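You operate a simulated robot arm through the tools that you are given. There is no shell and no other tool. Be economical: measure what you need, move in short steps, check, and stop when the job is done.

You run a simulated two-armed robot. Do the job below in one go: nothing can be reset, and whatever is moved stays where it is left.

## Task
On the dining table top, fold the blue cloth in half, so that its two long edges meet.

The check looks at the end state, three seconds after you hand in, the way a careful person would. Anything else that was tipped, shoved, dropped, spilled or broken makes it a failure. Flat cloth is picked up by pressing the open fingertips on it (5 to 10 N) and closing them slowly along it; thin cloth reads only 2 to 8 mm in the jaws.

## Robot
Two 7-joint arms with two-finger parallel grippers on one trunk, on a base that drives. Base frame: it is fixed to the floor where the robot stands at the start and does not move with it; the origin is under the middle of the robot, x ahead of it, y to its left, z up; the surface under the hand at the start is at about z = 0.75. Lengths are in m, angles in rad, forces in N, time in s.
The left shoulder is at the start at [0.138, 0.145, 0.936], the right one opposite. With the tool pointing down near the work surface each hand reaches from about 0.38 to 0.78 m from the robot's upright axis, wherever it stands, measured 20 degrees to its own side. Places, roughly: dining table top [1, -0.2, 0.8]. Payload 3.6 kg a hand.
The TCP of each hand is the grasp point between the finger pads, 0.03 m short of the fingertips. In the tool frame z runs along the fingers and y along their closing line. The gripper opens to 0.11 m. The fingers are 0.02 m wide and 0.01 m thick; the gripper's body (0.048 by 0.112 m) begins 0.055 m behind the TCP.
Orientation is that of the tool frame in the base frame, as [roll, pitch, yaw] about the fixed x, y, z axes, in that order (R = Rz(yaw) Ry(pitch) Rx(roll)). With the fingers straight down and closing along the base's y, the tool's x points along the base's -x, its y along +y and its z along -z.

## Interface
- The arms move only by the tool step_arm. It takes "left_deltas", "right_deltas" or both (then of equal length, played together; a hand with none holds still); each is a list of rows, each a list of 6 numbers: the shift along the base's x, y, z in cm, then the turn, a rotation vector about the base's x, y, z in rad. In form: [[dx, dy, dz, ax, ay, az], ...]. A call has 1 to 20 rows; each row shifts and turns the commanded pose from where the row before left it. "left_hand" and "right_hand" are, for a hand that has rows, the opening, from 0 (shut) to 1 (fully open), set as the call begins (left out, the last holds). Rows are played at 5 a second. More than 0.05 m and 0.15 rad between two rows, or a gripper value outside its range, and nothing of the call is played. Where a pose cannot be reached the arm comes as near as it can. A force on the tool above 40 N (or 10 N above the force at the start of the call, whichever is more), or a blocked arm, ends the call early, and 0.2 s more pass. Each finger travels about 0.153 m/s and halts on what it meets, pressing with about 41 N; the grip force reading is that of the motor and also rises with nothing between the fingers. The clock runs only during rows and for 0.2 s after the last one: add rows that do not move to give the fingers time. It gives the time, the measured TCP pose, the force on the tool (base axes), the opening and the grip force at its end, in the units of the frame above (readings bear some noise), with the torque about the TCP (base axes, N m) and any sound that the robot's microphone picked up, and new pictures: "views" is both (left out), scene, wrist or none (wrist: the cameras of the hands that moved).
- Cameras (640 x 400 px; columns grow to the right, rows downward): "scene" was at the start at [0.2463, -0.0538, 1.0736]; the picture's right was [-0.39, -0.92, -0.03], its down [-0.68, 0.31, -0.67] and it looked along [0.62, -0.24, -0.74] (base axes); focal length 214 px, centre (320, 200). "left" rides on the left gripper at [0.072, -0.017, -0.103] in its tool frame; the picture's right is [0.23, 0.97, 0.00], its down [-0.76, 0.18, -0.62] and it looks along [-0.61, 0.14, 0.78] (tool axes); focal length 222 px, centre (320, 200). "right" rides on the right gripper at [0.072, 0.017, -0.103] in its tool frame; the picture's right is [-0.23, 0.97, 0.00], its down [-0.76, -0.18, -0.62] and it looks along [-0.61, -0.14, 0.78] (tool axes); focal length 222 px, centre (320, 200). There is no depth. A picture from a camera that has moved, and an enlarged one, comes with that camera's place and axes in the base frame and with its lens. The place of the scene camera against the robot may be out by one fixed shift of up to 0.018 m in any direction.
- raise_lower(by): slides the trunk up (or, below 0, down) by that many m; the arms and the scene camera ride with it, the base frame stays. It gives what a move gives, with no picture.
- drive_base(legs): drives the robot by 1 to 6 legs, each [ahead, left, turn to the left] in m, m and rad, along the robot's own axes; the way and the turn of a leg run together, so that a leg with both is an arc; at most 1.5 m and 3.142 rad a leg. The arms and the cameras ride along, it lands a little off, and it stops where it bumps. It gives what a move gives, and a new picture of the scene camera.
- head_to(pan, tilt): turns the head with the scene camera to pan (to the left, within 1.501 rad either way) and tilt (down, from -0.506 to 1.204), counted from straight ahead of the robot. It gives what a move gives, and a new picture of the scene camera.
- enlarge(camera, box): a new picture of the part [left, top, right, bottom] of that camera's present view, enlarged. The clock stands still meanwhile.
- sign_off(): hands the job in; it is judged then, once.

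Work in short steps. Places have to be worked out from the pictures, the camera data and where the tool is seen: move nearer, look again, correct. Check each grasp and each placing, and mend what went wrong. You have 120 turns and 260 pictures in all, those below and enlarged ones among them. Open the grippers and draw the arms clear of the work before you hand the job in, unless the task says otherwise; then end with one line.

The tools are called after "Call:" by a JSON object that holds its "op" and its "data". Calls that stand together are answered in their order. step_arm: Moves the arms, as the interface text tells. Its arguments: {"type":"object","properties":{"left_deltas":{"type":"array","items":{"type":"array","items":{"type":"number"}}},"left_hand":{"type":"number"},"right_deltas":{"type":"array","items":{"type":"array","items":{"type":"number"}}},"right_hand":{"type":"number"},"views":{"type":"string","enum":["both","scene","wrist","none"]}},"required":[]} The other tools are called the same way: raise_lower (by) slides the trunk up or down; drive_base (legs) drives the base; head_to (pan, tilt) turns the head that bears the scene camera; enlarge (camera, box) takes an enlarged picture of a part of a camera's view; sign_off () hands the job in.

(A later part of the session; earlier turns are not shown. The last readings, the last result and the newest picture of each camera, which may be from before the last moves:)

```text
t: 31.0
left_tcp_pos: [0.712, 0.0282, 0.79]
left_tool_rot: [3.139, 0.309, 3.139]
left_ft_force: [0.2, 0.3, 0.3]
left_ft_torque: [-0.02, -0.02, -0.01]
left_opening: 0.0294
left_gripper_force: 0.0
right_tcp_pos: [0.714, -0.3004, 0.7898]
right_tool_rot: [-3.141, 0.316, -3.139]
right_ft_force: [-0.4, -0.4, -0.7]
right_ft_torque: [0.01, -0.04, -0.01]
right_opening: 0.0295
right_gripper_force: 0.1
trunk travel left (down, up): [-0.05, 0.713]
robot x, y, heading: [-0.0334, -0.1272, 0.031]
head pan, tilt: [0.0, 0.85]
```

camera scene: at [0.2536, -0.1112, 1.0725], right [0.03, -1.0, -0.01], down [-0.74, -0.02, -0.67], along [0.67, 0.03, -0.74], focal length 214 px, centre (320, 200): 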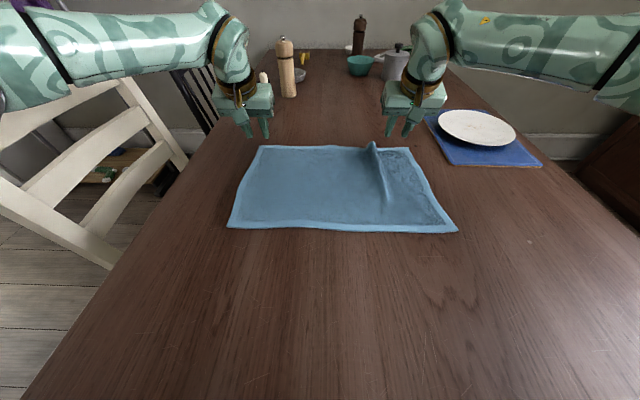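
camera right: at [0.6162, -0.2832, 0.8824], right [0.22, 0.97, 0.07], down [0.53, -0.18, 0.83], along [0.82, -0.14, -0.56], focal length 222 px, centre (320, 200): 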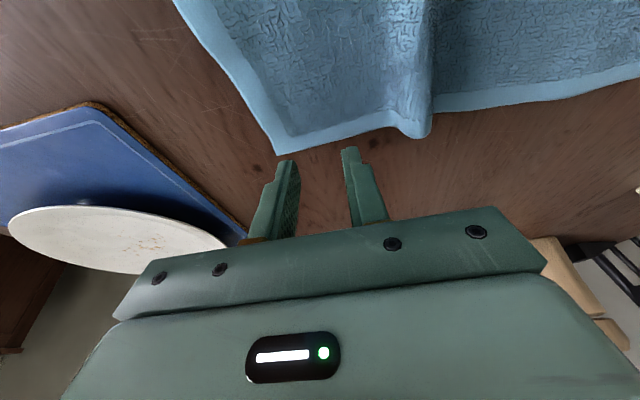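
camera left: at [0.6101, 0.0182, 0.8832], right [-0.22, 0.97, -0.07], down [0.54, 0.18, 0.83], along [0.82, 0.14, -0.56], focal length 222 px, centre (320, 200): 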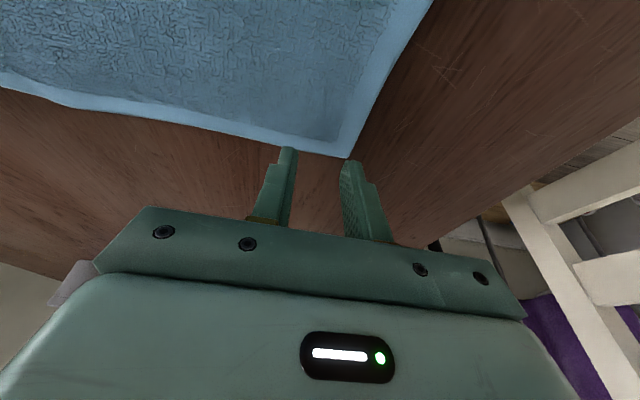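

No contact yet, so I'll keep stepping down.

Call:
{"op": "step_arm", "data": {"left_deltas": [[0, 0, -0.2, 0, 0, 0], [0, 0, -0.1, 0, 0, 0], [0, 0, 0, 0, 0, 0]], "right_deltas": [[0, 0, -0.2, 0, 0, 0], [0, 0, -0.1, 0, 0, 0], [0, 0, 0, 0, 0, 0]], "views": "none"}}

Call:
{"op": "step_arm", "data": {"left_deltas": [[0, 0, -0.2, 0, 0, 0], [0, 0, 0, 0, 0, 0]], "right_deltas": [[0, 0, -0.2, 0, 0, 0], [0, 0, 0, 0, 0, 0]], "views": "wrist"}}

```text
t: 31.8
left_tcp_pos: [0.713, 0.0275, 0.7863]
left_tool_rot: [3.14, 0.308, 3.14]
left_ft_force: [0.1, 0.4, 0.5]
left_ft_torque: [0.0, 0.01, -0.03]
left_opening: 0.0295
left_gripper_force: 0.0
right_tcp_pos: [0.7142, -0.2996, 0.7867]
right_tool_rot: [-3.14, 0.315, -3.139]
right_ft_force: [-0.4, 0.0, 0.5]
right_ft_torque: [0.02, 0.04, 0.0]
right_opening: 0.0297
right_gripper_force: 0.1
trunk travel left (down, up): [-0.05, 0.713]
robot x, y, heading: [-0.0317, -0.1247, 0.033]
head pan, tilt: [0.0, 0.85]
```

```text
t: 32.4
left_tcp_pos: [0.714, 0.0271, 0.7848]
left_tool_rot: [3.139, 0.309, 3.141]
left_ft_force: [-0.7, 0.6, 3.2]
left_ft_torque: [-0.01, 0.0, 0.02]
left_opening: 0.0294
left_gripper_force: 0.0
right_tcp_pos: [0.7148, -0.3, 0.7844]
right_tool_rot: [-3.141, 0.316, -3.139]
right_ft_force: [-0.5, 0.9, 2.1]
right_ft_torque: [0.0, -0.02, 0.0]
right_opening: 0.0297
right_gripper_force: 0.0
trunk travel left (down, up): [-0.05, 0.713]
robot x, y, heading: [-0.0305, -0.1234, 0.038]
head pan, tilt: [0.0, 0.85]
camera right: at [0.6126, -0.2836, 0.8608], right [0.21, 0.97, 0.07], down [0.53, -0.18, 0.83], along [0.82, -0.14, -0.55], focal length 222 px, centre (320, 200)
camera left: at [0.6125, 0.0107, 0.8615], right [-0.22, 0.97, -0.07], down [0.54, 0.18, 0.83], along [0.82, 0.14, -0.56], focal length 222 px, centre (320, 200)
```

right: 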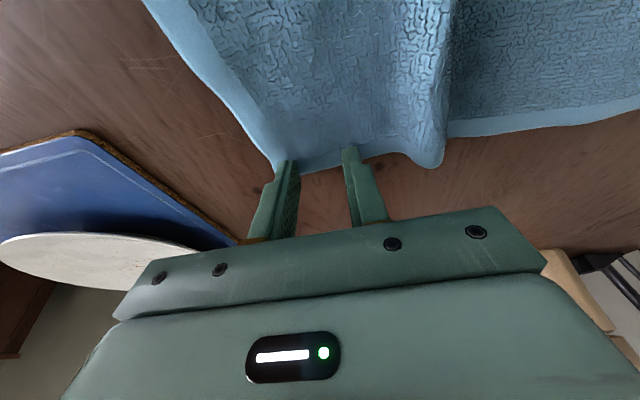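
left: 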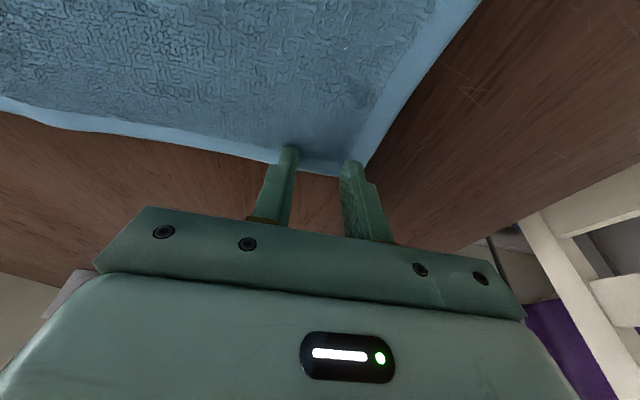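

Contact has begun at 2–3 N on both. I'll press slightly more and close in small steps.

Call:
{"op": "step_arm", "data": {"left_deltas": [[0, 0, -0.15, 0, 0, 0], [0, 0, 0, 0, 0, 0]], "right_deltas": [[0, 0, -0.2, 0, 0, 0], [0, 0, 0, 0, 0, 0]], "views": "none"}}

Call:
{"op": "step_arm", "data": {"left_deltas": [[0, 0, -0.05, 0, 0, 0], [0, 0, 0, 0, 0, 0]], "right_deltas": [[0, 0, -0.05, 0, 0, 0], [0, 0, 0, 0, 0, 0]], "left_hand": 0.22, "right_hand": 0.22, "views": "wrist"}}

```text
t: 33.0
left_tcp_pos: [0.7131, 0.027, 0.784]
left_tool_rot: [-3.141, 0.313, 3.141]
left_ft_force: [-2.8, 0.4, 14.3]
left_ft_torque: [0.03, 0.14, 0.01]
left_opening: 0.0296
left_gripper_force: 0.1
right_tcp_pos: [0.7157, -0.3, 0.7835]
right_tool_rot: [3.141, 0.318, 3.142]
right_ft_force: [-4.3, -0.5, 15.6]
right_ft_torque: [-0.09, 0.13, -0.01]
right_opening: 0.0297
right_gripper_force: 0.1
trunk travel left (down, up): [-0.05, 0.713]
robot x, y, heading: [-0.0312, -0.1209, 0.029]
head pan, tilt: [0.0, 0.85]
```

```text
t: 33.6
left_tcp_pos: [0.7135, 0.0279, 0.7837]
left_tool_rot: [3.14, 0.311, 3.14]
left_ft_force: [1.5, -0.3, 21.5]
left_ft_torque: [-0.03, -0.08, -0.03]
left_opening: 0.0223
left_gripper_force: 0.1
right_tcp_pos: [0.716, -0.2999, 0.7835]
right_tool_rot: [3.141, 0.321, -3.141]
right_ft_force: [-0.1, 0.5, 25.9]
right_ft_torque: [-0.07, 0.01, -0.04]
right_opening: 0.0222
right_gripper_force: 0.1
trunk travel left (down, up): [-0.05, 0.713]
robot x, y, heading: [-0.0265, -0.1243, 0.034]
head pan, tilt: [0.0, 0.85]
camera right: at [0.6129, -0.2835, 0.8594], right [0.21, 0.97, 0.07], down [0.53, -0.18, 0.83], along [0.82, -0.14, -0.55], focal length 222 px, centre (320, 200)
camera left: at [0.6127, 0.0109, 0.8602], right [-0.22, 0.97, -0.07], down [0.53, 0.18, 0.83], along [0.82, 0.14, -0.56], focal length 222 px, centre (320, 200)
```

right: 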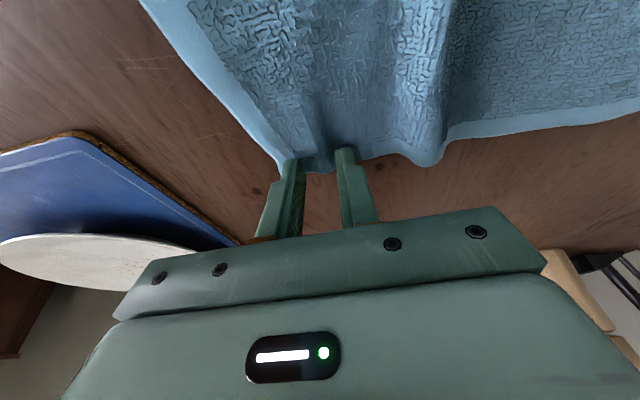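
left: 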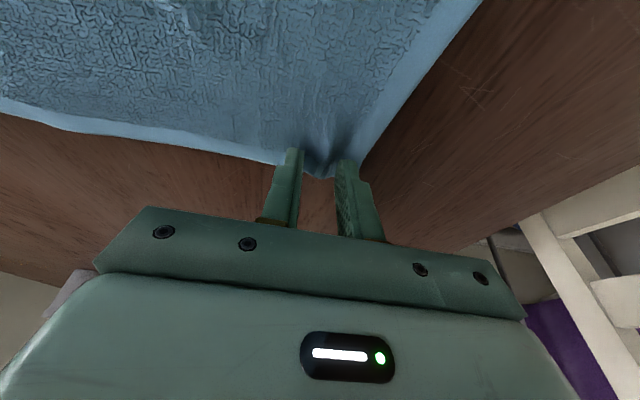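

Force is a bit high at 21–26 N, but the cloth is gathering nicely. I'll ease up 1.2 mm and continue closing.

Call:
{"op": "step_arm", "data": {"left_deltas": [[0, 0, 0.12, 0, 0, 0], [0, 0, 0, 0, 0, 0]], "right_deltas": [[0, 0, 0.15, 0, 0, 0], [0, 0, 0, 0, 0, 0]], "left_hand": 0.16, "right_hand": 0.16, "views": "none"}}

Call:
{"op": "step_arm", "data": {"left_deltas": [[0, 0, 0, 0, 0, 0], [0, 0, 0, 0, 0, 0]], "right_deltas": [[0, 0, 0, 0, 0, 0], [0, 0, 0, 0, 0, 0]], "left_hand": 0.1, "right_hand": 0.1, "views": "none"}}

Call:
{"op": "step_arm", "data": {"left_deltas": [[0, 0, 0, 0, 0, 0], [0, 0, 0, 0, 0, 0]], "right_deltas": [[0, 0, 0, 0, 0, 0], [0, 0, 0, 0, 0, 0]], "left_hand": 0.05, "right_hand": 0.05, "views": "none"}}

Call:
{"op": "step_arm", "data": {"left_deltas": [[0, 0, 0, 0, 0, 0], [0, 0, 0, 0, 0, 0]], "right_deltas": [[0, 0, 0, 0, 0, 0], [0, 0, 0, 0, 0, 0]], "left_hand": 0.0, "right_hand": 0.0, "views": "wrist"}}

```text
t: 34.2
left_tcp_pos: [0.7131, 0.0276, 0.7848]
left_tool_rot: [3.14, 0.311, 3.141]
left_ft_force: [3.5, 0.2, 18.3]
left_ft_torque: [-0.02, -0.11, 0.0]
left_opening: 0.0155
left_gripper_force: 0.0
right_tcp_pos: [0.7149, -0.2999, 0.7824]
right_tool_rot: [-3.141, 0.315, -3.14]
right_ft_force: [4.4, 1.8, 19.5]
right_ft_torque: [-0.01, -0.16, -0.01]
right_opening: 0.0158
right_gripper_force: 0.1
trunk travel left (down, up): [-0.05, 0.713]
robot x, y, heading: [-0.0306, -0.129, 0.034]
head pan, tilt: [0.0, 0.85]
```

```text
t: 34.8
left_tcp_pos: [0.7128, 0.0276, 0.7841]
left_tool_rot: [3.139, 0.31, 3.138]
left_ft_force: [-0.6, 0.8, 20.1]
left_ft_torque: [0.03, 0.03, -0.03]
left_opening: 0.0088
left_gripper_force: 0.0
right_tcp_pos: [0.7143, -0.3002, 0.7846]
right_tool_rot: [-3.141, 0.314, -3.141]
right_ft_force: [-1.5, -0.6, 19.8]
right_ft_torque: [-0.03, 0.04, -0.01]
right_opening: 0.01
right_gripper_force: 0.1
trunk travel left (down, up): [-0.05, 0.713]
robot x, y, heading: [-0.0289, -0.1232, 0.034]
head pan, tilt: [0.0, 0.85]
```

```text
t: 35.4
left_tcp_pos: [0.7124, 0.0277, 0.7836]
left_tool_rot: [3.139, 0.309, 3.14]
left_ft_force: [-1.2, 0.4, 19.5]
left_ft_torque: [-0.04, -0.01, 0.02]
left_opening: 0.0064
left_gripper_force: 1.3
right_tcp_pos: [0.7137, -0.2999, 0.7841]
right_tool_rot: [3.141, 0.316, 3.14]
right_ft_force: [0.1, -0.3, 18.7]
right_ft_torque: [-0.07, -0.01, 0.0]
right_opening: 0.0064
right_gripper_force: 1.3
trunk travel left (down, up): [-0.05, 0.713]
robot x, y, heading: [-0.0346, -0.1252, 0.035]
head pan, tilt: [0.0, 0.85]
```

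```text
t: 36.0
left_tcp_pos: [0.7118, 0.0283, 0.7837]
left_tool_rot: [3.141, 0.312, 3.141]
left_ft_force: [-0.2, 2.9, 19.4]
left_ft_torque: [0.08, 0.06, -0.04]
left_opening: 0.0035
left_gripper_force: 40.6
right_tcp_pos: [0.714, -0.3005, 0.7837]
right_tool_rot: [-3.141, 0.316, 3.139]
right_ft_force: [-0.7, -2.7, 18.9]
right_ft_torque: [-0.13, 0.01, 0.02]
right_opening: 0.0034
right_gripper_force: 41.1
trunk travel left (down, up): [-0.05, 0.713]
robot x, y, heading: [-0.0307, -0.1241, 0.036]
head pan, tilt: [0.0, 0.85]
camera right: at [0.6126, -0.2838, 0.8598], right [0.22, 0.97, 0.07], down [0.53, -0.18, 0.83], along [0.82, -0.14, -0.55], focal length 222 px, centre (320, 200)
camera left: at [0.6124, 0.0109, 0.8605], right [-0.22, 0.97, -0.07], down [0.54, 0.18, 0.83], along [0.82, 0.14, -0.56], focal length 222 px, centre (320, 200)
```

right: 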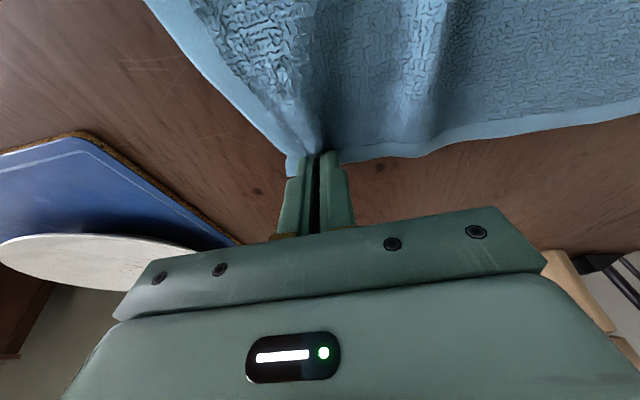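
left: 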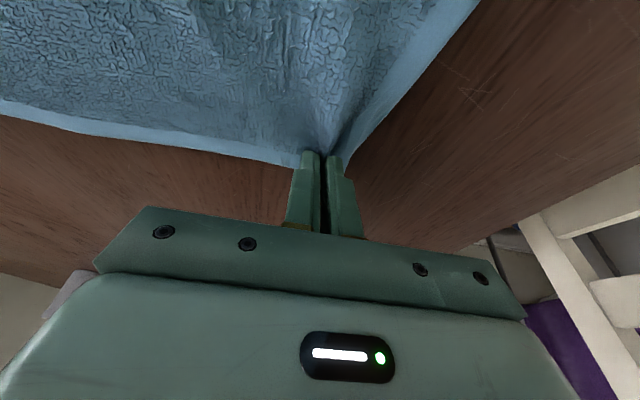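

Both hands hold the cloth (3.4 mm in the jaws). I'll lift 2.5 cm and pull the right hand outward slightly to check the grip.

Call:
{"op": "step_arm", "data": {"left_deltas": [[0, 0, 0.5, 0, 0, 0], [-0.1, 0, 0.6, 0, -0.01, 0], [-0.1, 0, 0.7, 0, -0.02, 0], [-0.2, 0, 0.7, 0, -0.02, 0], [0, 0, 0, 0, 0, 0]], "right_deltas": [[0, 0, 0.5, 0, 0, 0], [-0.1, -0.1, 0.6, 0, -0.01, 0], [-0.2, -0.1, 0.7, 0, -0.02, 0], [-0.2, -0.1, 0.7, 0, -0.02, 0], [0, 0, 0, 0, 0, 0]]}}

```text
t: 37.2
left_tcp_pos: [0.7084, 0.0281, 0.8095]
left_tool_rot: [3.139, 0.359, 3.141]
left_ft_force: [-0.1, -0.1, -0.9]
left_ft_torque: [-0.04, -0.01, 0.0]
left_opening: 0.0034
left_gripper_force: 41.8
right_tcp_pos: [0.708, -0.3029, 0.8079]
right_tool_rot: [-3.141, 0.366, -3.141]
right_ft_force: [1.1, 0.2, -0.8]
right_ft_torque: [-0.01, 0.01, 0.0]
right_opening: 0.0034
right_gripper_force: 41.2
trunk travel left (down, up): [-0.05, 0.713]
robot x, y, heading: [-0.0288, -0.1256, 0.028]
head pan, tilt: [0.0, 0.85]
camera scene: at [0.2537, -0.1051, 1.0721], right [0.03, -1.0, 0.0], down [-0.74, -0.03, -0.67], along [0.67, 0.02, -0.74], focal length 214 px, centre (320, 200)
camera right: at [0.6033, -0.2865, 0.8791], right [0.21, 0.97, 0.08], down [0.49, -0.18, 0.85], along [0.85, -0.14, -0.51], focal length 222 px, centre (320, 200)
camera left: at [0.6041, 0.0108, 0.8804], right [-0.21, 0.97, -0.08], down [0.49, 0.18, 0.85], along [0.84, 0.14, -0.52], focal length 222 px, centre (320, 200)
```

scene: 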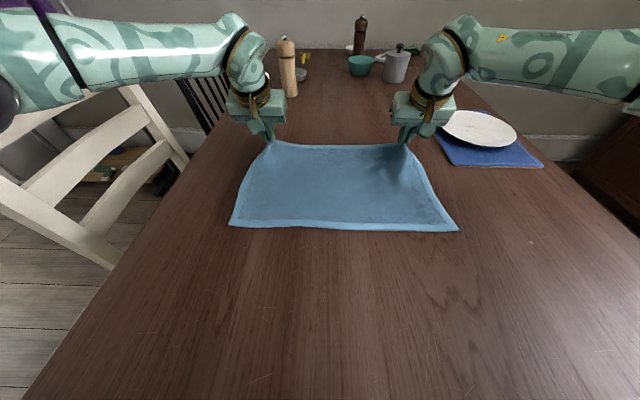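
right: 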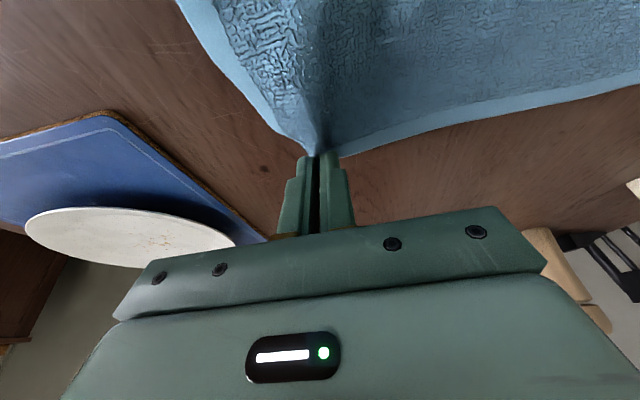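
left: 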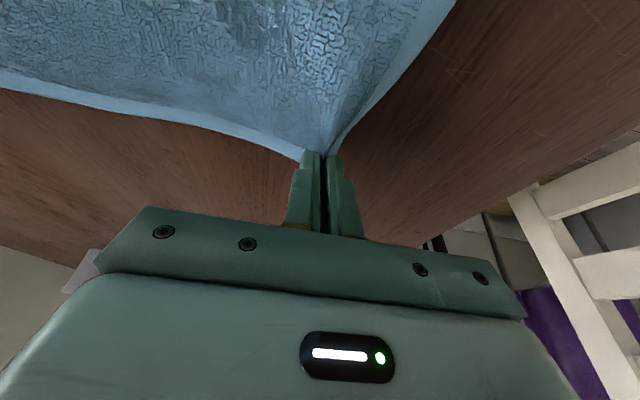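

Grip holds and the edge is fairly straight. I'll swing the edge up along the arc to above the fold line.

Call:
{"op": "step_arm", "data": {"left_deltas": [[-0.5, 0, 1.0, 0, -0.013, 0], [-0.5, 0, 1.0, 0, -0.013, 0], [-0.6, 0, 1.0, 0, -0.013, 0], [-0.9, 0, 0.8, 0, -0.02, 0], [-0.9, 0, 0.8, 0, -0.02, 0], [-0.9, 0, 0.8, 0, -0.02, 0], [-0.9, 0, 0.8, 0, -0.02, 0], [-1.0, 0, 0.7, 0, -0.02, 0], [-1.1, 0, 0.4, 0, -0.02, 0], [-1.2, 0, 0.4, 0, -0.02, 0], [-1.2, 0, 0.3, 0, -0.02, 0], [-1.2, 0, 0.2, 0, -0.02, 0], [-1.1, 0, 0.1, 0, -0.02, 0], [0, 0, 0, 0, 0, 0]], "right_deltas": [[-0.5, 0, 1.0, 0, -0.013, 0], [-0.5, 0, 1.0, 0, -0.013, 0], [-0.6, 0, 1.0, 0, -0.013, 0], [-0.9, 0, 0.8, 0, -0.02, 0], [-0.9, 0, 0.8, 0, -0.02, 0], [-0.9, 0, 0.8, 0, -0.02, 0], [-0.9, 0, 0.8, 0, -0.02, 0], [-1.0, 0, 0.7, 0, -0.02, 0], [-1.1, 0, 0.4, 0, -0.02, 0], [-1.2, 0, 0.4, 0, -0.02, 0], [-1.2, 0, 0.3, 0, -0.02, 0], [-1.2, 0, 0.2, 0, -0.02, 0], [-1.1, 0, 0.1, 0, -0.02, 0], [0, 0, 0, 0, 0, 0]]}}

```text
t: 40.2
left_tcp_pos: [0.5868, 0.0281, 0.8906]
left_tool_rot: [3.14, 0.599, 3.141]
left_ft_force: [-0.9, -0.9, 0.2]
left_ft_torque: [-0.02, 0.01, -0.01]
left_opening: 0.0033
left_gripper_force: 41.6
right_tcp_pos: [0.5886, -0.3031, 0.8899]
right_tool_rot: [3.141, 0.606, 3.141]
right_ft_force: [1.1, 0.6, -0.8]
right_ft_torque: [-0.03, 0.0, 0.04]
right_opening: 0.0035
right_gripper_force: 41.0
trunk travel left (down, up): [-0.05, 0.713]
robot x, y, heading: [-0.0327, -0.127, 0.036]
head pan, tilt: [0.0, 0.85]
camera scene: at [0.2536, -0.1052, 1.072], right [0.03, -1.0, 0.0], down [-0.74, -0.03, -0.67], along [0.67, 0.02, -0.74], focal length 214 px, centre (320, 200)
camera right: at [0.4687, -0.2866, 0.9332], right [0.19, 0.97, 0.13], down [0.27, -0.18, 0.95], along [0.94, -0.14, -0.3], focal length 222 px, centre (320, 200)
camera left: at [0.4691, 0.0107, 0.9348], right [-0.19, 0.97, -0.13], down [0.28, 0.18, 0.94], along [0.94, 0.14, -0.3], focal length 222 px, centre (320, 200)
```

scene: 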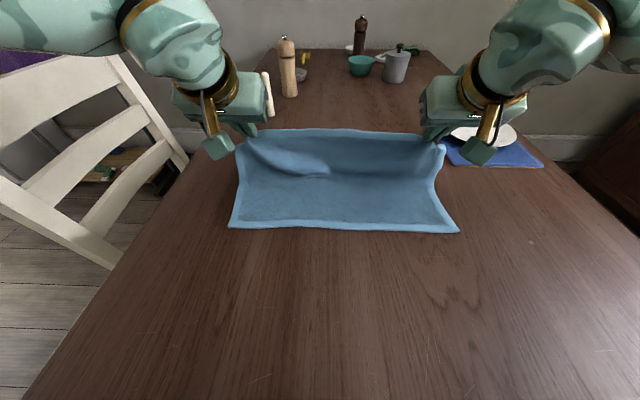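
right: 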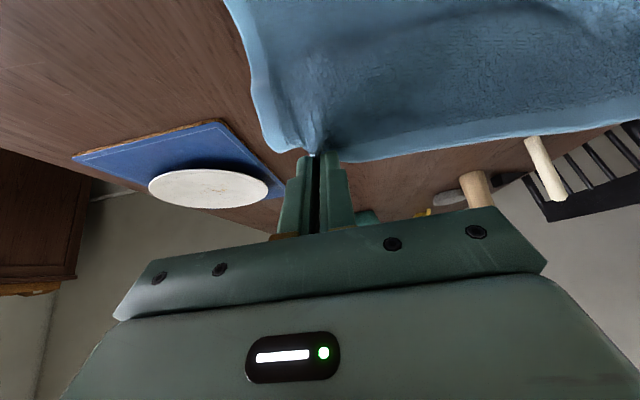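
left: 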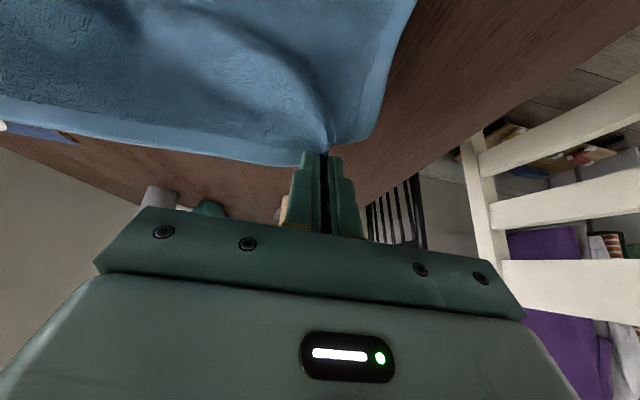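

Near edge hasn't moved and both grips hold. I'll continue over toward the near edge, still above it.

Call:
{"op": "step_arm", "data": {"left_deltas": [[-1.1, 0.1, 0, 0, -0.02, 0], [-1.1, 0.1, 0, 0, -0.02, 0], [-1.1, 0.1, -0.1, 0, -0.02, 0], [-1.2, 0, -0.2, 0, -0.02, 0], [-1.2, 0, -0.3, 0, -0.02, 0], [-1.0, 0, -0.6, 0, -0.02, 0], [-1.0, 0, -0.8, 0, -0.02, 0], [-1.0, 0, -0.8, 0, -0.02, 0], [-0.8, 0, -0.9, 0, -0.02, 0], [-0.8, 0, -0.9, 0, -0.02, 0], [0, 0, 0, 0, 0, 0]], "right_deltas": [[-1.1, -0.1, 0, 0, -0.02, 0], [-1.1, -0.1, 0, 0, -0.02, 0], [-1.1, -0.1, -0.1, 0, -0.02, 0], [-1.2, 0, -0.2, 0, -0.02, 0], [-1.2, 0, -0.3, 0, -0.02, 0], [-1.0, 0, -0.6, 0, -0.02, 0], [-1.0, 0, -0.8, 0, -0.02, 0], [-1.0, 0, -0.8, 0, -0.02, 0], [-0.8, 0, -0.9, 0, -0.02, 0], [-0.8, 0, -0.9, 0, -0.02, 0], [0, 0, 0, 0, 0, 0]]}}

```text
t: 42.6
left_tcp_pos: [0.4849, 0.0307, 0.8418]
left_tool_rot: [3.139, 0.8, 3.139]
left_ft_force: [0.8, 0.7, -0.6]
left_ft_torque: [-0.05, 0.02, -0.06]
left_opening: 0.0031
left_gripper_force: 41.5
right_tcp_pos: [0.5104, -0.3005, 0.8475]
right_tool_rot: [-3.14, 0.804, -3.139]
right_ft_force: [-0.6, -0.3, 0.2]
right_ft_torque: [-0.05, -0.02, -0.02]
right_opening: 0.003
right_gripper_force: 40.5
right hand out of reach, approached as far as the arm can: row 9, 10
trunk travel left (down, up): [-0.05, 0.713]
robot x, y, heading: [-0.0344, -0.1253, 0.034]
head pan, tilt: [0.0, 0.85]
camera scene: at [0.2537, -0.1052, 1.072], right [0.03, -1.0, 0.0], down [-0.74, -0.03, -0.67], along [0.67, 0.02, -0.74], focal length 214 px, centre (320, 200)
camera right: at [0.3845, -0.2833, 0.8676], right [0.16, 0.97, 0.16], down [0.08, -0.18, 0.98], along [0.98, -0.14, -0.1], focal length 222 px, centre (320, 200)
camera left: at [0.3605, 0.0138, 0.863], right [-0.16, 0.97, -0.16], down [0.08, 0.18, 0.98], along [0.98, 0.14, -0.11], focal length 222 px, centre (320, 200)
```

scene: 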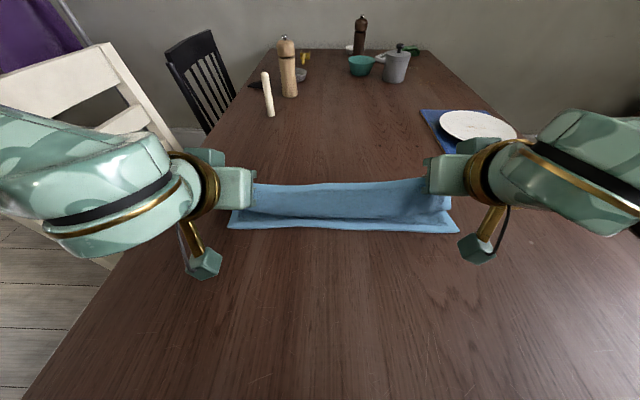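
right: 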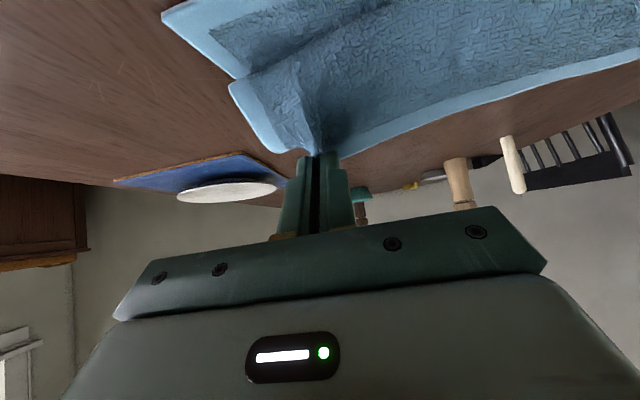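
left: 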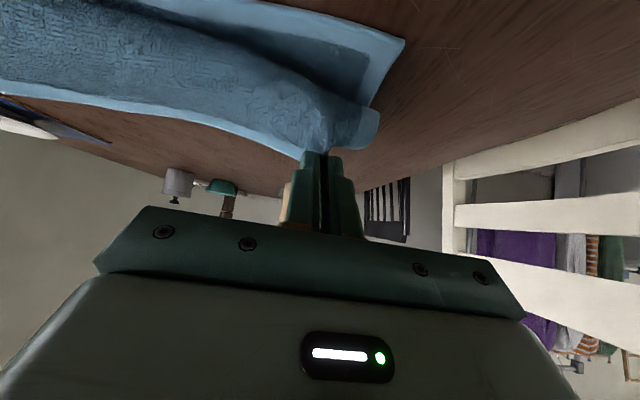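

The right arm hit its near limit at x=0.51. I'll bring the left level with it, then back the base up 4 cm to give both arms room.

Call:
{"op": "step_arm", "data": {"left_deltas": [[0.8, 0, 0.2, 0, 0, 0], [0.9, 0, 0.2, 0, 0, 0], [0.8, 0, 0.2, 0, 0, 0], [0, 0, 0, 0, 0, 0]], "views": "none"}}

Call:
{"op": "drive_base", "data": {"legs": [[-0.04, 0, 0]]}}

Call:
{"op": "step_arm", "data": {"right_deltas": [[0, 0, 0, 0, 0, 0]], "views": "none"}}

Call:
{"op": "step_arm", "data": {"right_deltas": [[0, 0, 0, 0, 0, 0]], "views": "none"}}

```text
t: 43.6
left_tcp_pos: [0.5102, 0.0304, 0.8478]
left_tool_rot: [3.138, 0.8, 3.14]
left_ft_force: [0.1, 0.4, 0.7]
left_ft_torque: [0.01, -0.04, -0.01]
left_opening: 0.0032
left_gripper_force: 40.7
right_tcp_pos: [0.5108, -0.2993, 0.8484]
right_tool_rot: [-3.142, 0.805, -3.14]
right_ft_force: [0.0, -0.5, -0.3]
right_ft_torque: [0.0, 0.02, 0.0]
right_opening: 0.0036
right_gripper_force: 41.3
trunk travel left (down, up): [-0.05, 0.713]
robot x, y, heading: [-0.0273, -0.1291, 0.038]
head pan, tilt: [0.0, 0.85]
```

```text
t: 44.5
left_tcp_pos: [0.4793, 0.0289, 0.84]
left_tool_rot: [3.139, 0.785, 3.138]
left_ft_force: [-0.3, 1.0, -1.3]
left_ft_torque: [-0.01, 0.01, 0.01]
left_opening: 0.0032
left_gripper_force: 40.8
right_tcp_pos: [0.4799, -0.3, 0.8412]
right_tool_rot: [3.141, 0.792, 3.142]
right_ft_force: [0.0, -0.2, 0.4]
right_ft_torque: [0.01, 0.03, -0.02]
right_opening: 0.0034
right_gripper_force: 40.9
trunk travel left (down, up): [-0.05, 0.713]
robot x, y, heading: [-0.0724, -0.124, 0.038]
head pan, tilt: [0.0, 0.85]
camera scene: at [0.2267, -0.1068, 1.0679], right [0.04, -1.0, 0.0], down [-0.75, -0.03, -0.66], along [0.66, 0.02, -0.75], focal length 214 px, centre (320, 200)
```

scene: 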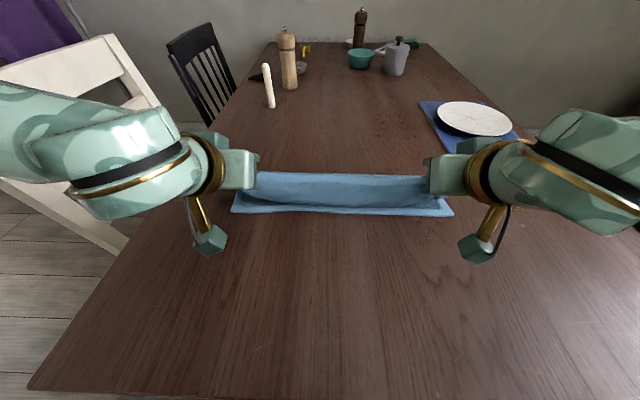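

```text
t: 44.9
left_tcp_pos: [0.4797, 0.0292, 0.8401]
left_tool_rot: [3.137, 0.786, 3.141]
left_ft_force: [0.0, -0.7, -0.3]
left_ft_torque: [-0.02, 0.02, -0.02]
left_opening: 0.0031
left_gripper_force: 41.0
right_tcp_pos: [0.4821, -0.3015, 0.8406]
right_tool_rot: [3.141, 0.791, -3.14]
right_ft_force: [-0.1, 0.5, 0.5]
right_ft_torque: [-0.02, 0.0, 0.0]
right_opening: 0.003
right_gripper_force: 41.0
trunk travel left (down, up): [-0.05, 0.713]
robot x, y, heading: [-0.0696, -0.1282, 0.036]
head pan, tilt: [0.0, 0.85]
```

```text
t: 45.2
left_tcp_pos: [0.4816, 0.0284, 0.8402]
left_tool_rot: [3.138, 0.784, 3.139]
left_ft_force: [0.3, 0.7, -0.7]
left_ft_torque: [0.01, 0.02, 0.0]
left_opening: 0.0031
left_gripper_force: 41.6
right_tcp_pos: [0.4808, -0.3009, 0.8391]
right_tool_rot: [-3.14, 0.791, -3.14]
right_ft_force: [0.8, 0.8, -0.5]
right_ft_torque: [0.0, 0.02, -0.01]
right_opening: 0.0033
right_gripper_force: 41.5
trunk travel left (down, up): [-0.05, 0.713]
robot x, y, heading: [-0.0705, -0.1251, 0.032]
head pan, tilt: [0.0, 0.85]
```

Stable, and the near edge is unmoved at x≈0.47. I'll lower along the arc with x going to 0.467.

Call:
{"op": "step_arm", "data": {"left_deltas": [[-0.3, 0, -0.7, 0, 0, 0], [-0.3, 0, -0.8, 0, 0, 0], [-0.3, 0, -0.9, 0, 0, 0], [-0.3, 0, -0.9, 0, 0, 0], [-0.2, 0, -0.9, 0, 0, 0], [0, 0, 0, 0, 0, 0]], "right_deltas": [[-0.3, 0, -0.7, 0, 0, 0], [-0.3, 0, -0.8, 0, 0, 0], [-0.3, 0, -0.9, 0, 0, 0], [-0.3, 0, -0.9, 0, 0, 0], [-0.2, 0, -0.9, 0, 0, 0], [0, 0, 0, 0, 0, 0]]}}

```text
t: 46.6
left_tcp_pos: [0.4661, 0.0306, 0.7986]
left_tool_rot: [3.138, 0.785, 3.14]
left_ft_force: [-0.5, 0.6, 1.2]
left_ft_torque: [-0.03, -0.02, -0.02]
left_opening: 0.0031
left_gripper_force: 41.3
right_tcp_pos: [0.4843, -0.2963, 0.799]
right_tool_rot: [3.142, 0.789, -3.14]
right_ft_force: [-0.6, 0.3, 0.8]
right_ft_torque: [-0.03, -0.01, -0.02]
right_opening: 0.0035
right_gripper_force: 41.3
right hand out of reach, approached as far as the arm can: row 1, 2, 3, 4
trunk travel left (down, up): [-0.05, 0.713]
robot x, y, heading: [-0.0753, -0.1255, 0.032]
head pan, tilt: [0.0, 0.85]
camera scene: at [0.228, -0.1068, 1.0676], right [0.04, -1.0, 0.0], down [-0.75, -0.03, -0.66], along [0.66, 0.02, -0.75], focal length 214 px, centre (320, 200)
camera right: at [0.3589, -0.2797, 0.8209], right [0.16, 0.97, 0.16], down [0.09, -0.18, 0.98], along [0.98, -0.14, -0.12], focal length 222 px, centre (320, 200)
camera left: at [0.3421, 0.0128, 0.8206], right [-0.16, 0.97, -0.16], down [0.1, 0.18, 0.98], along [0.98, 0.14, -0.12], focal length 222 px, centre (320, 200)
```

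scene: 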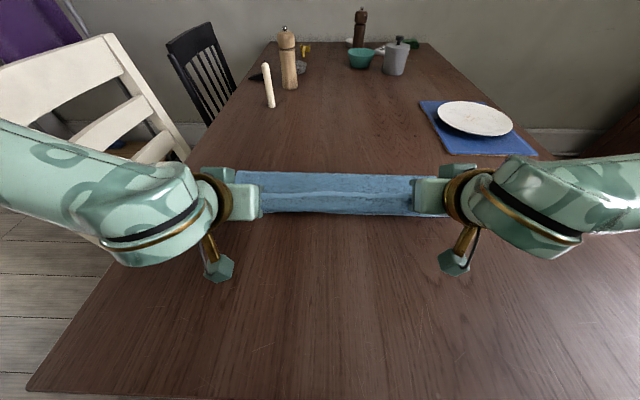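
right: 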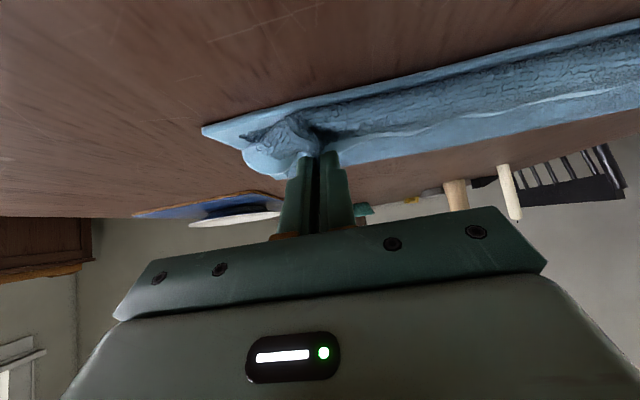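
left: 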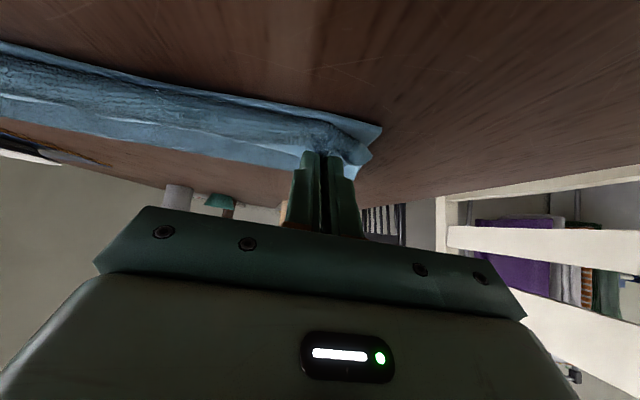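

The upper edge is still a little short of the lower near edge. I'll enlarge to judge by how much.

Call:
{"op": "enlarge", "data": {"camera": "scene", "box": [200, 150, 480, 290]}}

```text
2.29 times, centred on (340, 220) of scene
camera zoom: at [0.228, -0.1068, 1.0676], right [0.04, -1.0, 0.0], down [-0.75, -0.03, -0.66], along [0.66, 0.02, -0.75], focal length 490 px, centre (274, 154)
```

zoom: 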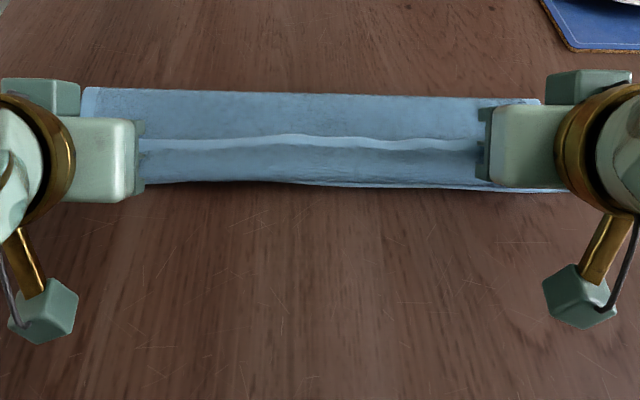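

The held edge sits on a rolled loop: the layer still curls toward me below it. I need to pull the edge about 1–3 cm further back until taut. I'll level the left hand with the right, then back the base up 3 cm.

Call:
{"op": "step_arm", "data": {"left_deltas": [[0.6, 0, 0.1, 0, 0, 0], [0.6, 0, 0, 0, 0, 0], [0.6, 0, 0, 0, 0, 0], [0, 0, 0, 0, 0, 0]], "views": "none"}}

Call:
{"op": "drive_base", "data": {"legs": [[-0.03, 0, 0]]}}

Call:
{"op": "step_arm", "data": {"right_deltas": [[0, 0, 0, 0, 0, 0], [0, 0, 0, 0, 0, 0]], "left_deltas": [[0, 0, 0, 0, 0, 0], [0, 0, 0, 0, 0, 0]]}}

Call:
{"op": "enlarge", "data": {"camera": "scene", "box": [200, 130, 480, 270]}}

```text
t: 47.6
left_tcp_pos: [0.4857, 0.0302, 0.799]
left_tool_rot: [3.138, 0.783, 3.139]
left_ft_force: [0.3, -0.1, 0.5]
left_ft_torque: [0.0, 0.03, -0.01]
left_opening: 0.0034
left_gripper_force: 41.2
right_tcp_pos: [0.484, -0.2963, 0.7987]
right_tool_rot: [-3.141, 0.787, -3.14]
right_ft_force: [-0.5, 0.5, 0.5]
right_ft_torque: [-0.01, 0.02, 0.0]
right_opening: 0.0032
right_gripper_force: 40.7
trunk travel left (down, up): [-0.05, 0.713]
robot x, y, heading: [-0.0709, -0.1257, 0.032]
head pan, tilt: [0.0, 0.85]
```

```text
t: 48.5
left_tcp_pos: [0.4534, 0.0264, 0.7989]
left_tool_rot: [3.139, 0.786, 3.14]
left_ft_force: [0.0, -0.1, -0.1]
left_ft_torque: [0.0, 0.06, 0.0]
left_opening: 0.0032
left_gripper_force: 41.1
right_tcp_pos: [0.4545, -0.2985, 0.8004]
right_tool_rot: [-3.141, 0.789, -3.139]
right_ft_force: [-0.2, 0.1, 0.0]
right_ft_torque: [0.0, 0.03, 0.02]
right_opening: 0.0033
right_gripper_force: 40.6
trunk travel left (down, up): [-0.05, 0.713]
robot x, y, heading: [-0.103, -0.1271, 0.033]
head pan, tilt: [0.0, 0.85]
camera scene: at [0.1971, -0.1079, 1.0679], right [0.04, -1.0, 0.0], down [-0.75, -0.03, -0.66], along [0.66, 0.02, -0.75], focal length 214 px, centre (320, 200)
```

scene: 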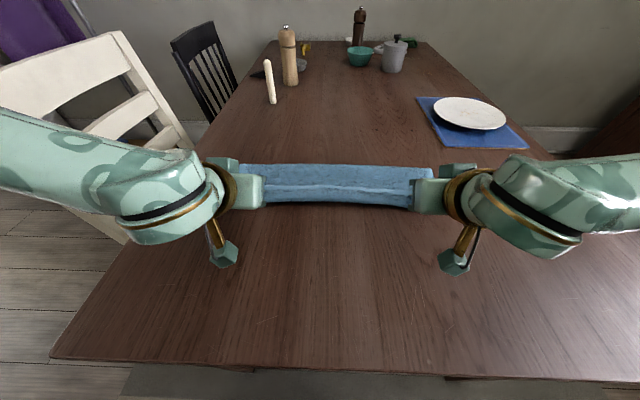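

```text
t: 49.1
left_tcp_pos: [0.4548, 0.0267, 0.7996]
left_tool_rot: [3.137, 0.783, 3.14]
left_ft_force: [0.6, -0.2, -1.1]
left_ft_torque: [-0.01, 0.01, -0.02]
left_opening: 0.0033
left_gripper_force: 40.9
right_tcp_pos: [0.4539, -0.2972, 0.7995]
right_tool_rot: [3.141, 0.789, -3.14]
right_ft_force: [-0.3, -0.7, -0.8]
right_ft_torque: [0.0, 0.03, 0.02]
right_opening: 0.0032
right_gripper_force: 41.4
trunk travel left (down, up): [-0.05, 0.713]
robot x, y, heading: [-0.1016, -0.1287, 0.038]
head pan, tilt: [0.0, 0.85]
camera scene: at [0.198, -0.1079, 1.0675], right [0.04, -1.0, 0.0], down [-0.75, -0.03, -0.66], along [0.66, 0.02, -0.75], focal length 214 px, centre (320, 200)
camera right: at [0.3288, -0.2809, 0.821], right [0.16, 0.97, 0.16], down [0.09, -0.18, 0.98], along [0.98, -0.14, -0.12], focal length 222 px, centre (320, 200)
camera left: at [0.3304, 0.0114, 0.8216], right [-0.16, 0.97, -0.16], down [0.1, 0.18, 0.98], along [0.98, 0.14, -0.12], focal length 222 px, centre (320, 200)
```

scene: 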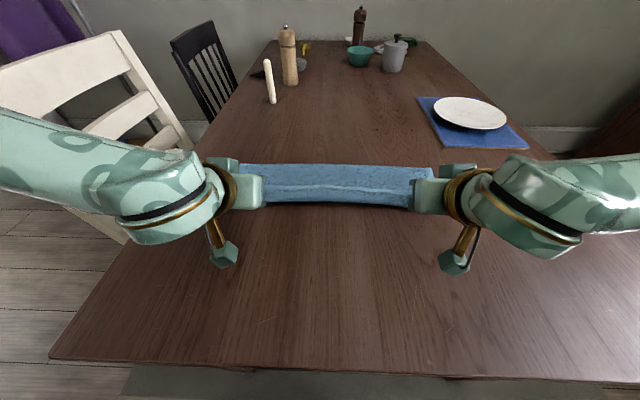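
right: 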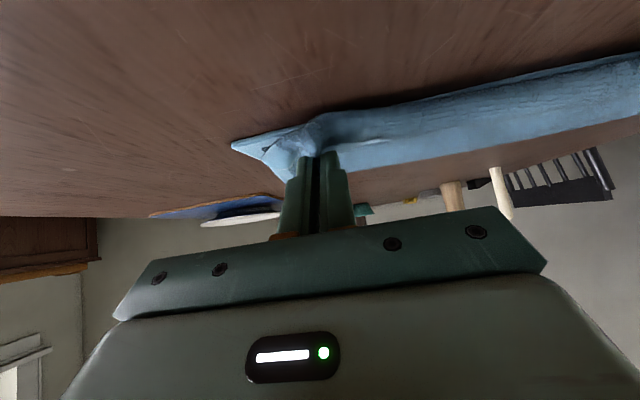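
left: 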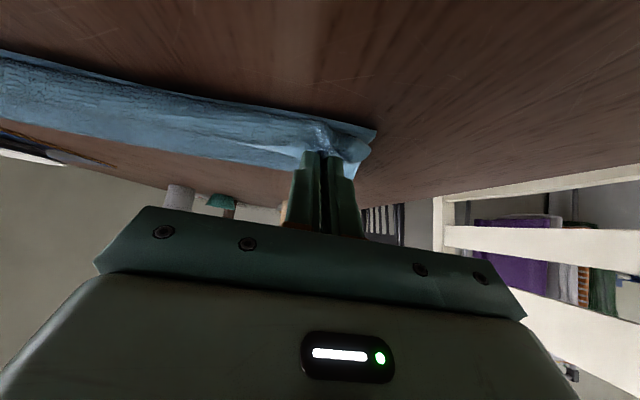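

```text
2.29 times, centred on (340, 200) of scene
camera zoom: at [0.198, -0.1079, 1.0675], right [0.04, -1.0, 0.0], down [-0.75, -0.03, -0.66], along [0.66, 0.02, -0.75], focal length 490 px, centre (274, 200)
```

zoom: 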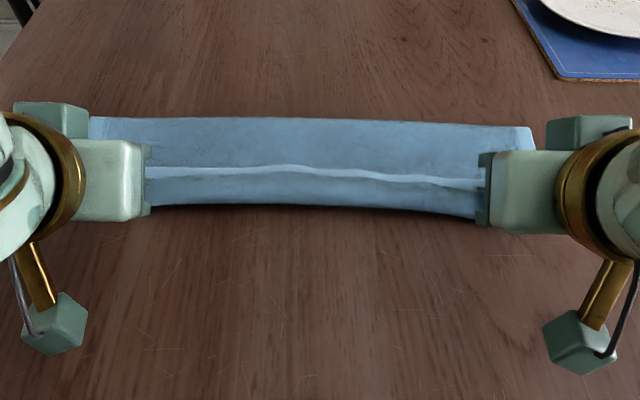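

The edge strip between the fingers still points forward and up, so releasing here would leave a folded lip. I'll raise slightly and move forward, back the base further, then tilt the fingers more nearly horizontal so the strip points outward.

Call:
{"op": "step_arm", "data": {"left_deltas": [[0.8, 0, 0.7, 0, 0, 0], [1, 0, 0.7, 0, 0, 0], [1, 0, 0.7, 0, 0, 0], [1, 0, 0.6, 0, 0, 0], [1, 0, 0.5, 0, 0, 0], [1.2, 0, 0.3, 0, 0, 0], [0, 0, 0, 0, 0, 0]], "right_deltas": [[0.8, 0, 0.7, 0, 0, 0], [1, 0, 0.7, 0, 0, 0], [1, 0, 0.7, 0, 0, 0], [1, 0, 0.6, 0, 0, 0], [1, 0, 0.5, 0, 0, 0], [1.2, 0, 0.3, 0, 0, 0], [0, 0, 0, 0, 0, 0]], "views": "none"}}

Call:
{"op": "drive_base", "data": {"legs": [[-0.06, 0, 0]]}}

Call:
{"op": "step_arm", "data": {"left_deltas": [[0, 0, 0, 0, -0.05, 0], [0, 0, 0, 0, -0.05, 0], [0, 0, 0, 0, -0.05, 0], [0, 0, 0, 0, -0.05, 0], [0, 0, 0, 0, -0.05, 0], [0, 0, 0, 0, -0.05, 0], [0, 0, 0, 0, -0.05, 0], [0, 0, 0, 0, -0.05, 0], [0, 0, 0, 0, 0, 0]], "right_deltas": [[0, 0, 0, 0, -0.05, 0], [0, 0, 0, 0, -0.05, 0], [0, 0, 0, 0, -0.05, 0], [0, 0, 0, 0, -0.05, 0], [0, 0, 0, 0, -0.05, 0], [0, 0, 0, 0, -0.05, 0], [0, 0, 0, 0, -0.05, 0], [0, 0, 0, 0, -0.05, 0], [0, 0, 0, 0, 0, 0]]}}

```text
t: 50.7
left_tcp_pos: [0.5141, 0.0278, 0.8347]
left_tool_rot: [3.138, 0.784, 3.139]
left_ft_force: [0.6, -0.5, 0.0]
left_ft_torque: [0.0, -0.01, 0.02]
left_opening: 0.0032
left_gripper_force: 41.8
right_tcp_pos: [0.5138, -0.2959, 0.8354]
right_tool_rot: [-3.141, 0.789, -3.139]
right_ft_force: [0.2, 1.1, -1.0]
right_ft_torque: [0.01, 0.01, 0.0]
right_opening: 0.0031
right_gripper_force: 40.6
trunk travel left (down, up): [-0.05, 0.713]
robot x, y, heading: [-0.102, -0.1303, 0.037]
head pan, tilt: [0.0, 0.85]
```

```text
t: 51.6
left_tcp_pos: [0.453, 0.025, 0.8347]
left_tool_rot: [3.139, 0.784, 3.139]
left_ft_force: [-1.0, -0.1, -0.2]
left_ft_torque: [-0.02, -0.01, -0.01]
left_opening: 0.003
left_gripper_force: 40.7
right_tcp_pos: [0.4533, -0.2984, 0.8357]
right_tool_rot: [3.141, 0.791, -3.139]
right_ft_force: [-0.4, 0.0, -0.9]
right_ft_torque: [0.02, 0.01, -0.01]
right_opening: 0.0033
right_gripper_force: 41.4
trunk travel left (down, up): [-0.05, 0.713]
robot x, y, heading: [-0.1624, -0.132, 0.036]
head pan, tilt: [0.0, 0.85]
camera scene: at [0.137, -0.1099, 1.0679], right [0.04, -1.0, 0.0], down [-0.75, -0.03, -0.66], along [0.66, 0.02, -0.75], focal length 214 px, centre (320, 200)
```

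scene: 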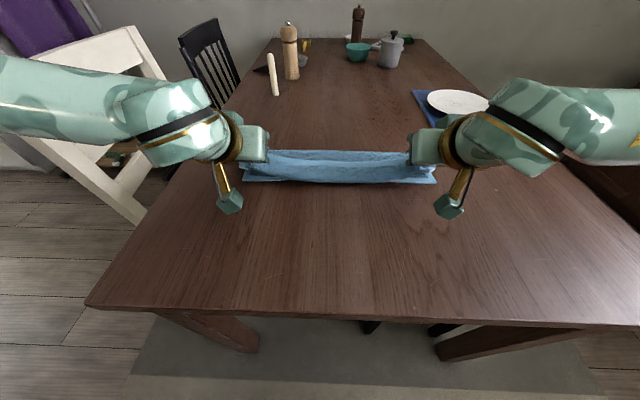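

```text
t: 53.6
left_tcp_pos: [0.4526, 0.0047, 0.8375]
left_tool_rot: [3.13, 1.112, 3.141]
left_ft_force: [-0.2, 0.0, -0.8]
left_ft_torque: [-0.01, -0.02, -0.05]
left_opening: 0.0032
left_gripper_force: 41.2
left hand out of reach, approached as far as the arm can: row 6, 7, 8
right_tcp_pos: [0.457, -0.2811, 0.845]
right_tool_rot: [-3.134, 1.068, -3.137]
right_ft_force: [0.2, -0.4, -0.6]
right_ft_torque: [0.01, 0.03, 0.01]
right_opening: 0.0032
right_gripper_force: 41.1
right hand out of reach, approached as far as the arm can: row 5, 6, 7
trunk travel left (down, up): [-0.05, 0.713]
robot x, y, heading: [-0.1635, -0.1293, 0.037]
head pan, tilt: [0.0, 0.85]
camera scene: at [0.1378, -0.1099, 1.0675], right [0.04, -1.0, 0.0], down [-0.75, -0.03, -0.66], along [0.66, 0.02, -0.75], focal length 214 px, centre (320, 200)
camera right: at [0.3289, -0.2643, 0.8308], right [0.11, 0.97, 0.2], down [-0.18, -0.17, 0.97], along [0.98, -0.15, 0.16], focal length 222 px, centre (320, 200)
camera left: at [0.3282, -0.0124, 0.8182], right [-0.11, 0.97, -0.2], down [-0.23, 0.17, 0.96], along [0.97, 0.15, 0.2], focal length 222 px, centre (320, 200)
```

scene: 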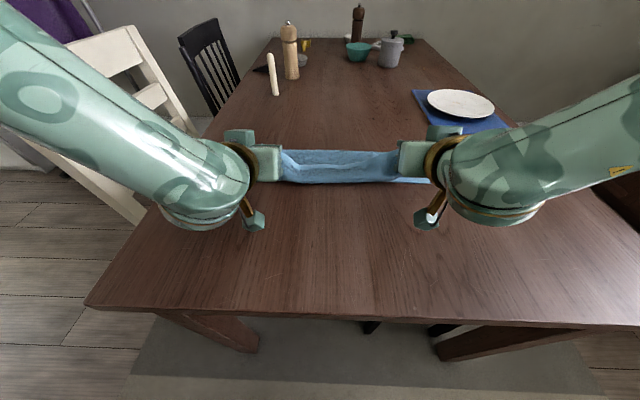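
right: 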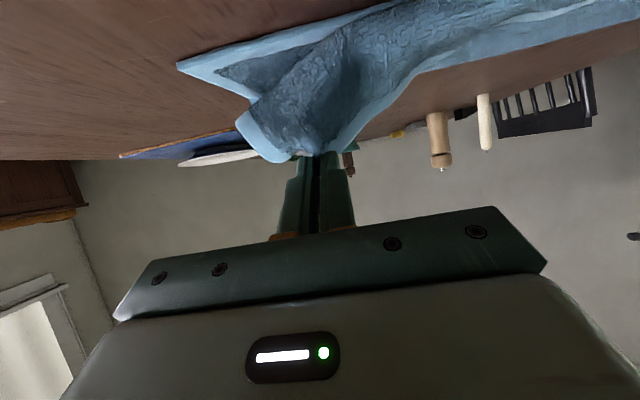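
left: 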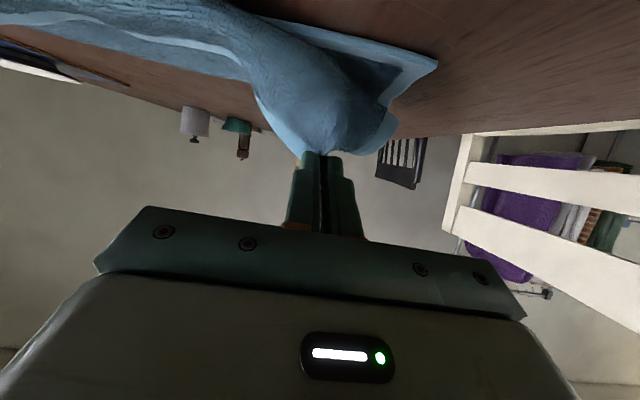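

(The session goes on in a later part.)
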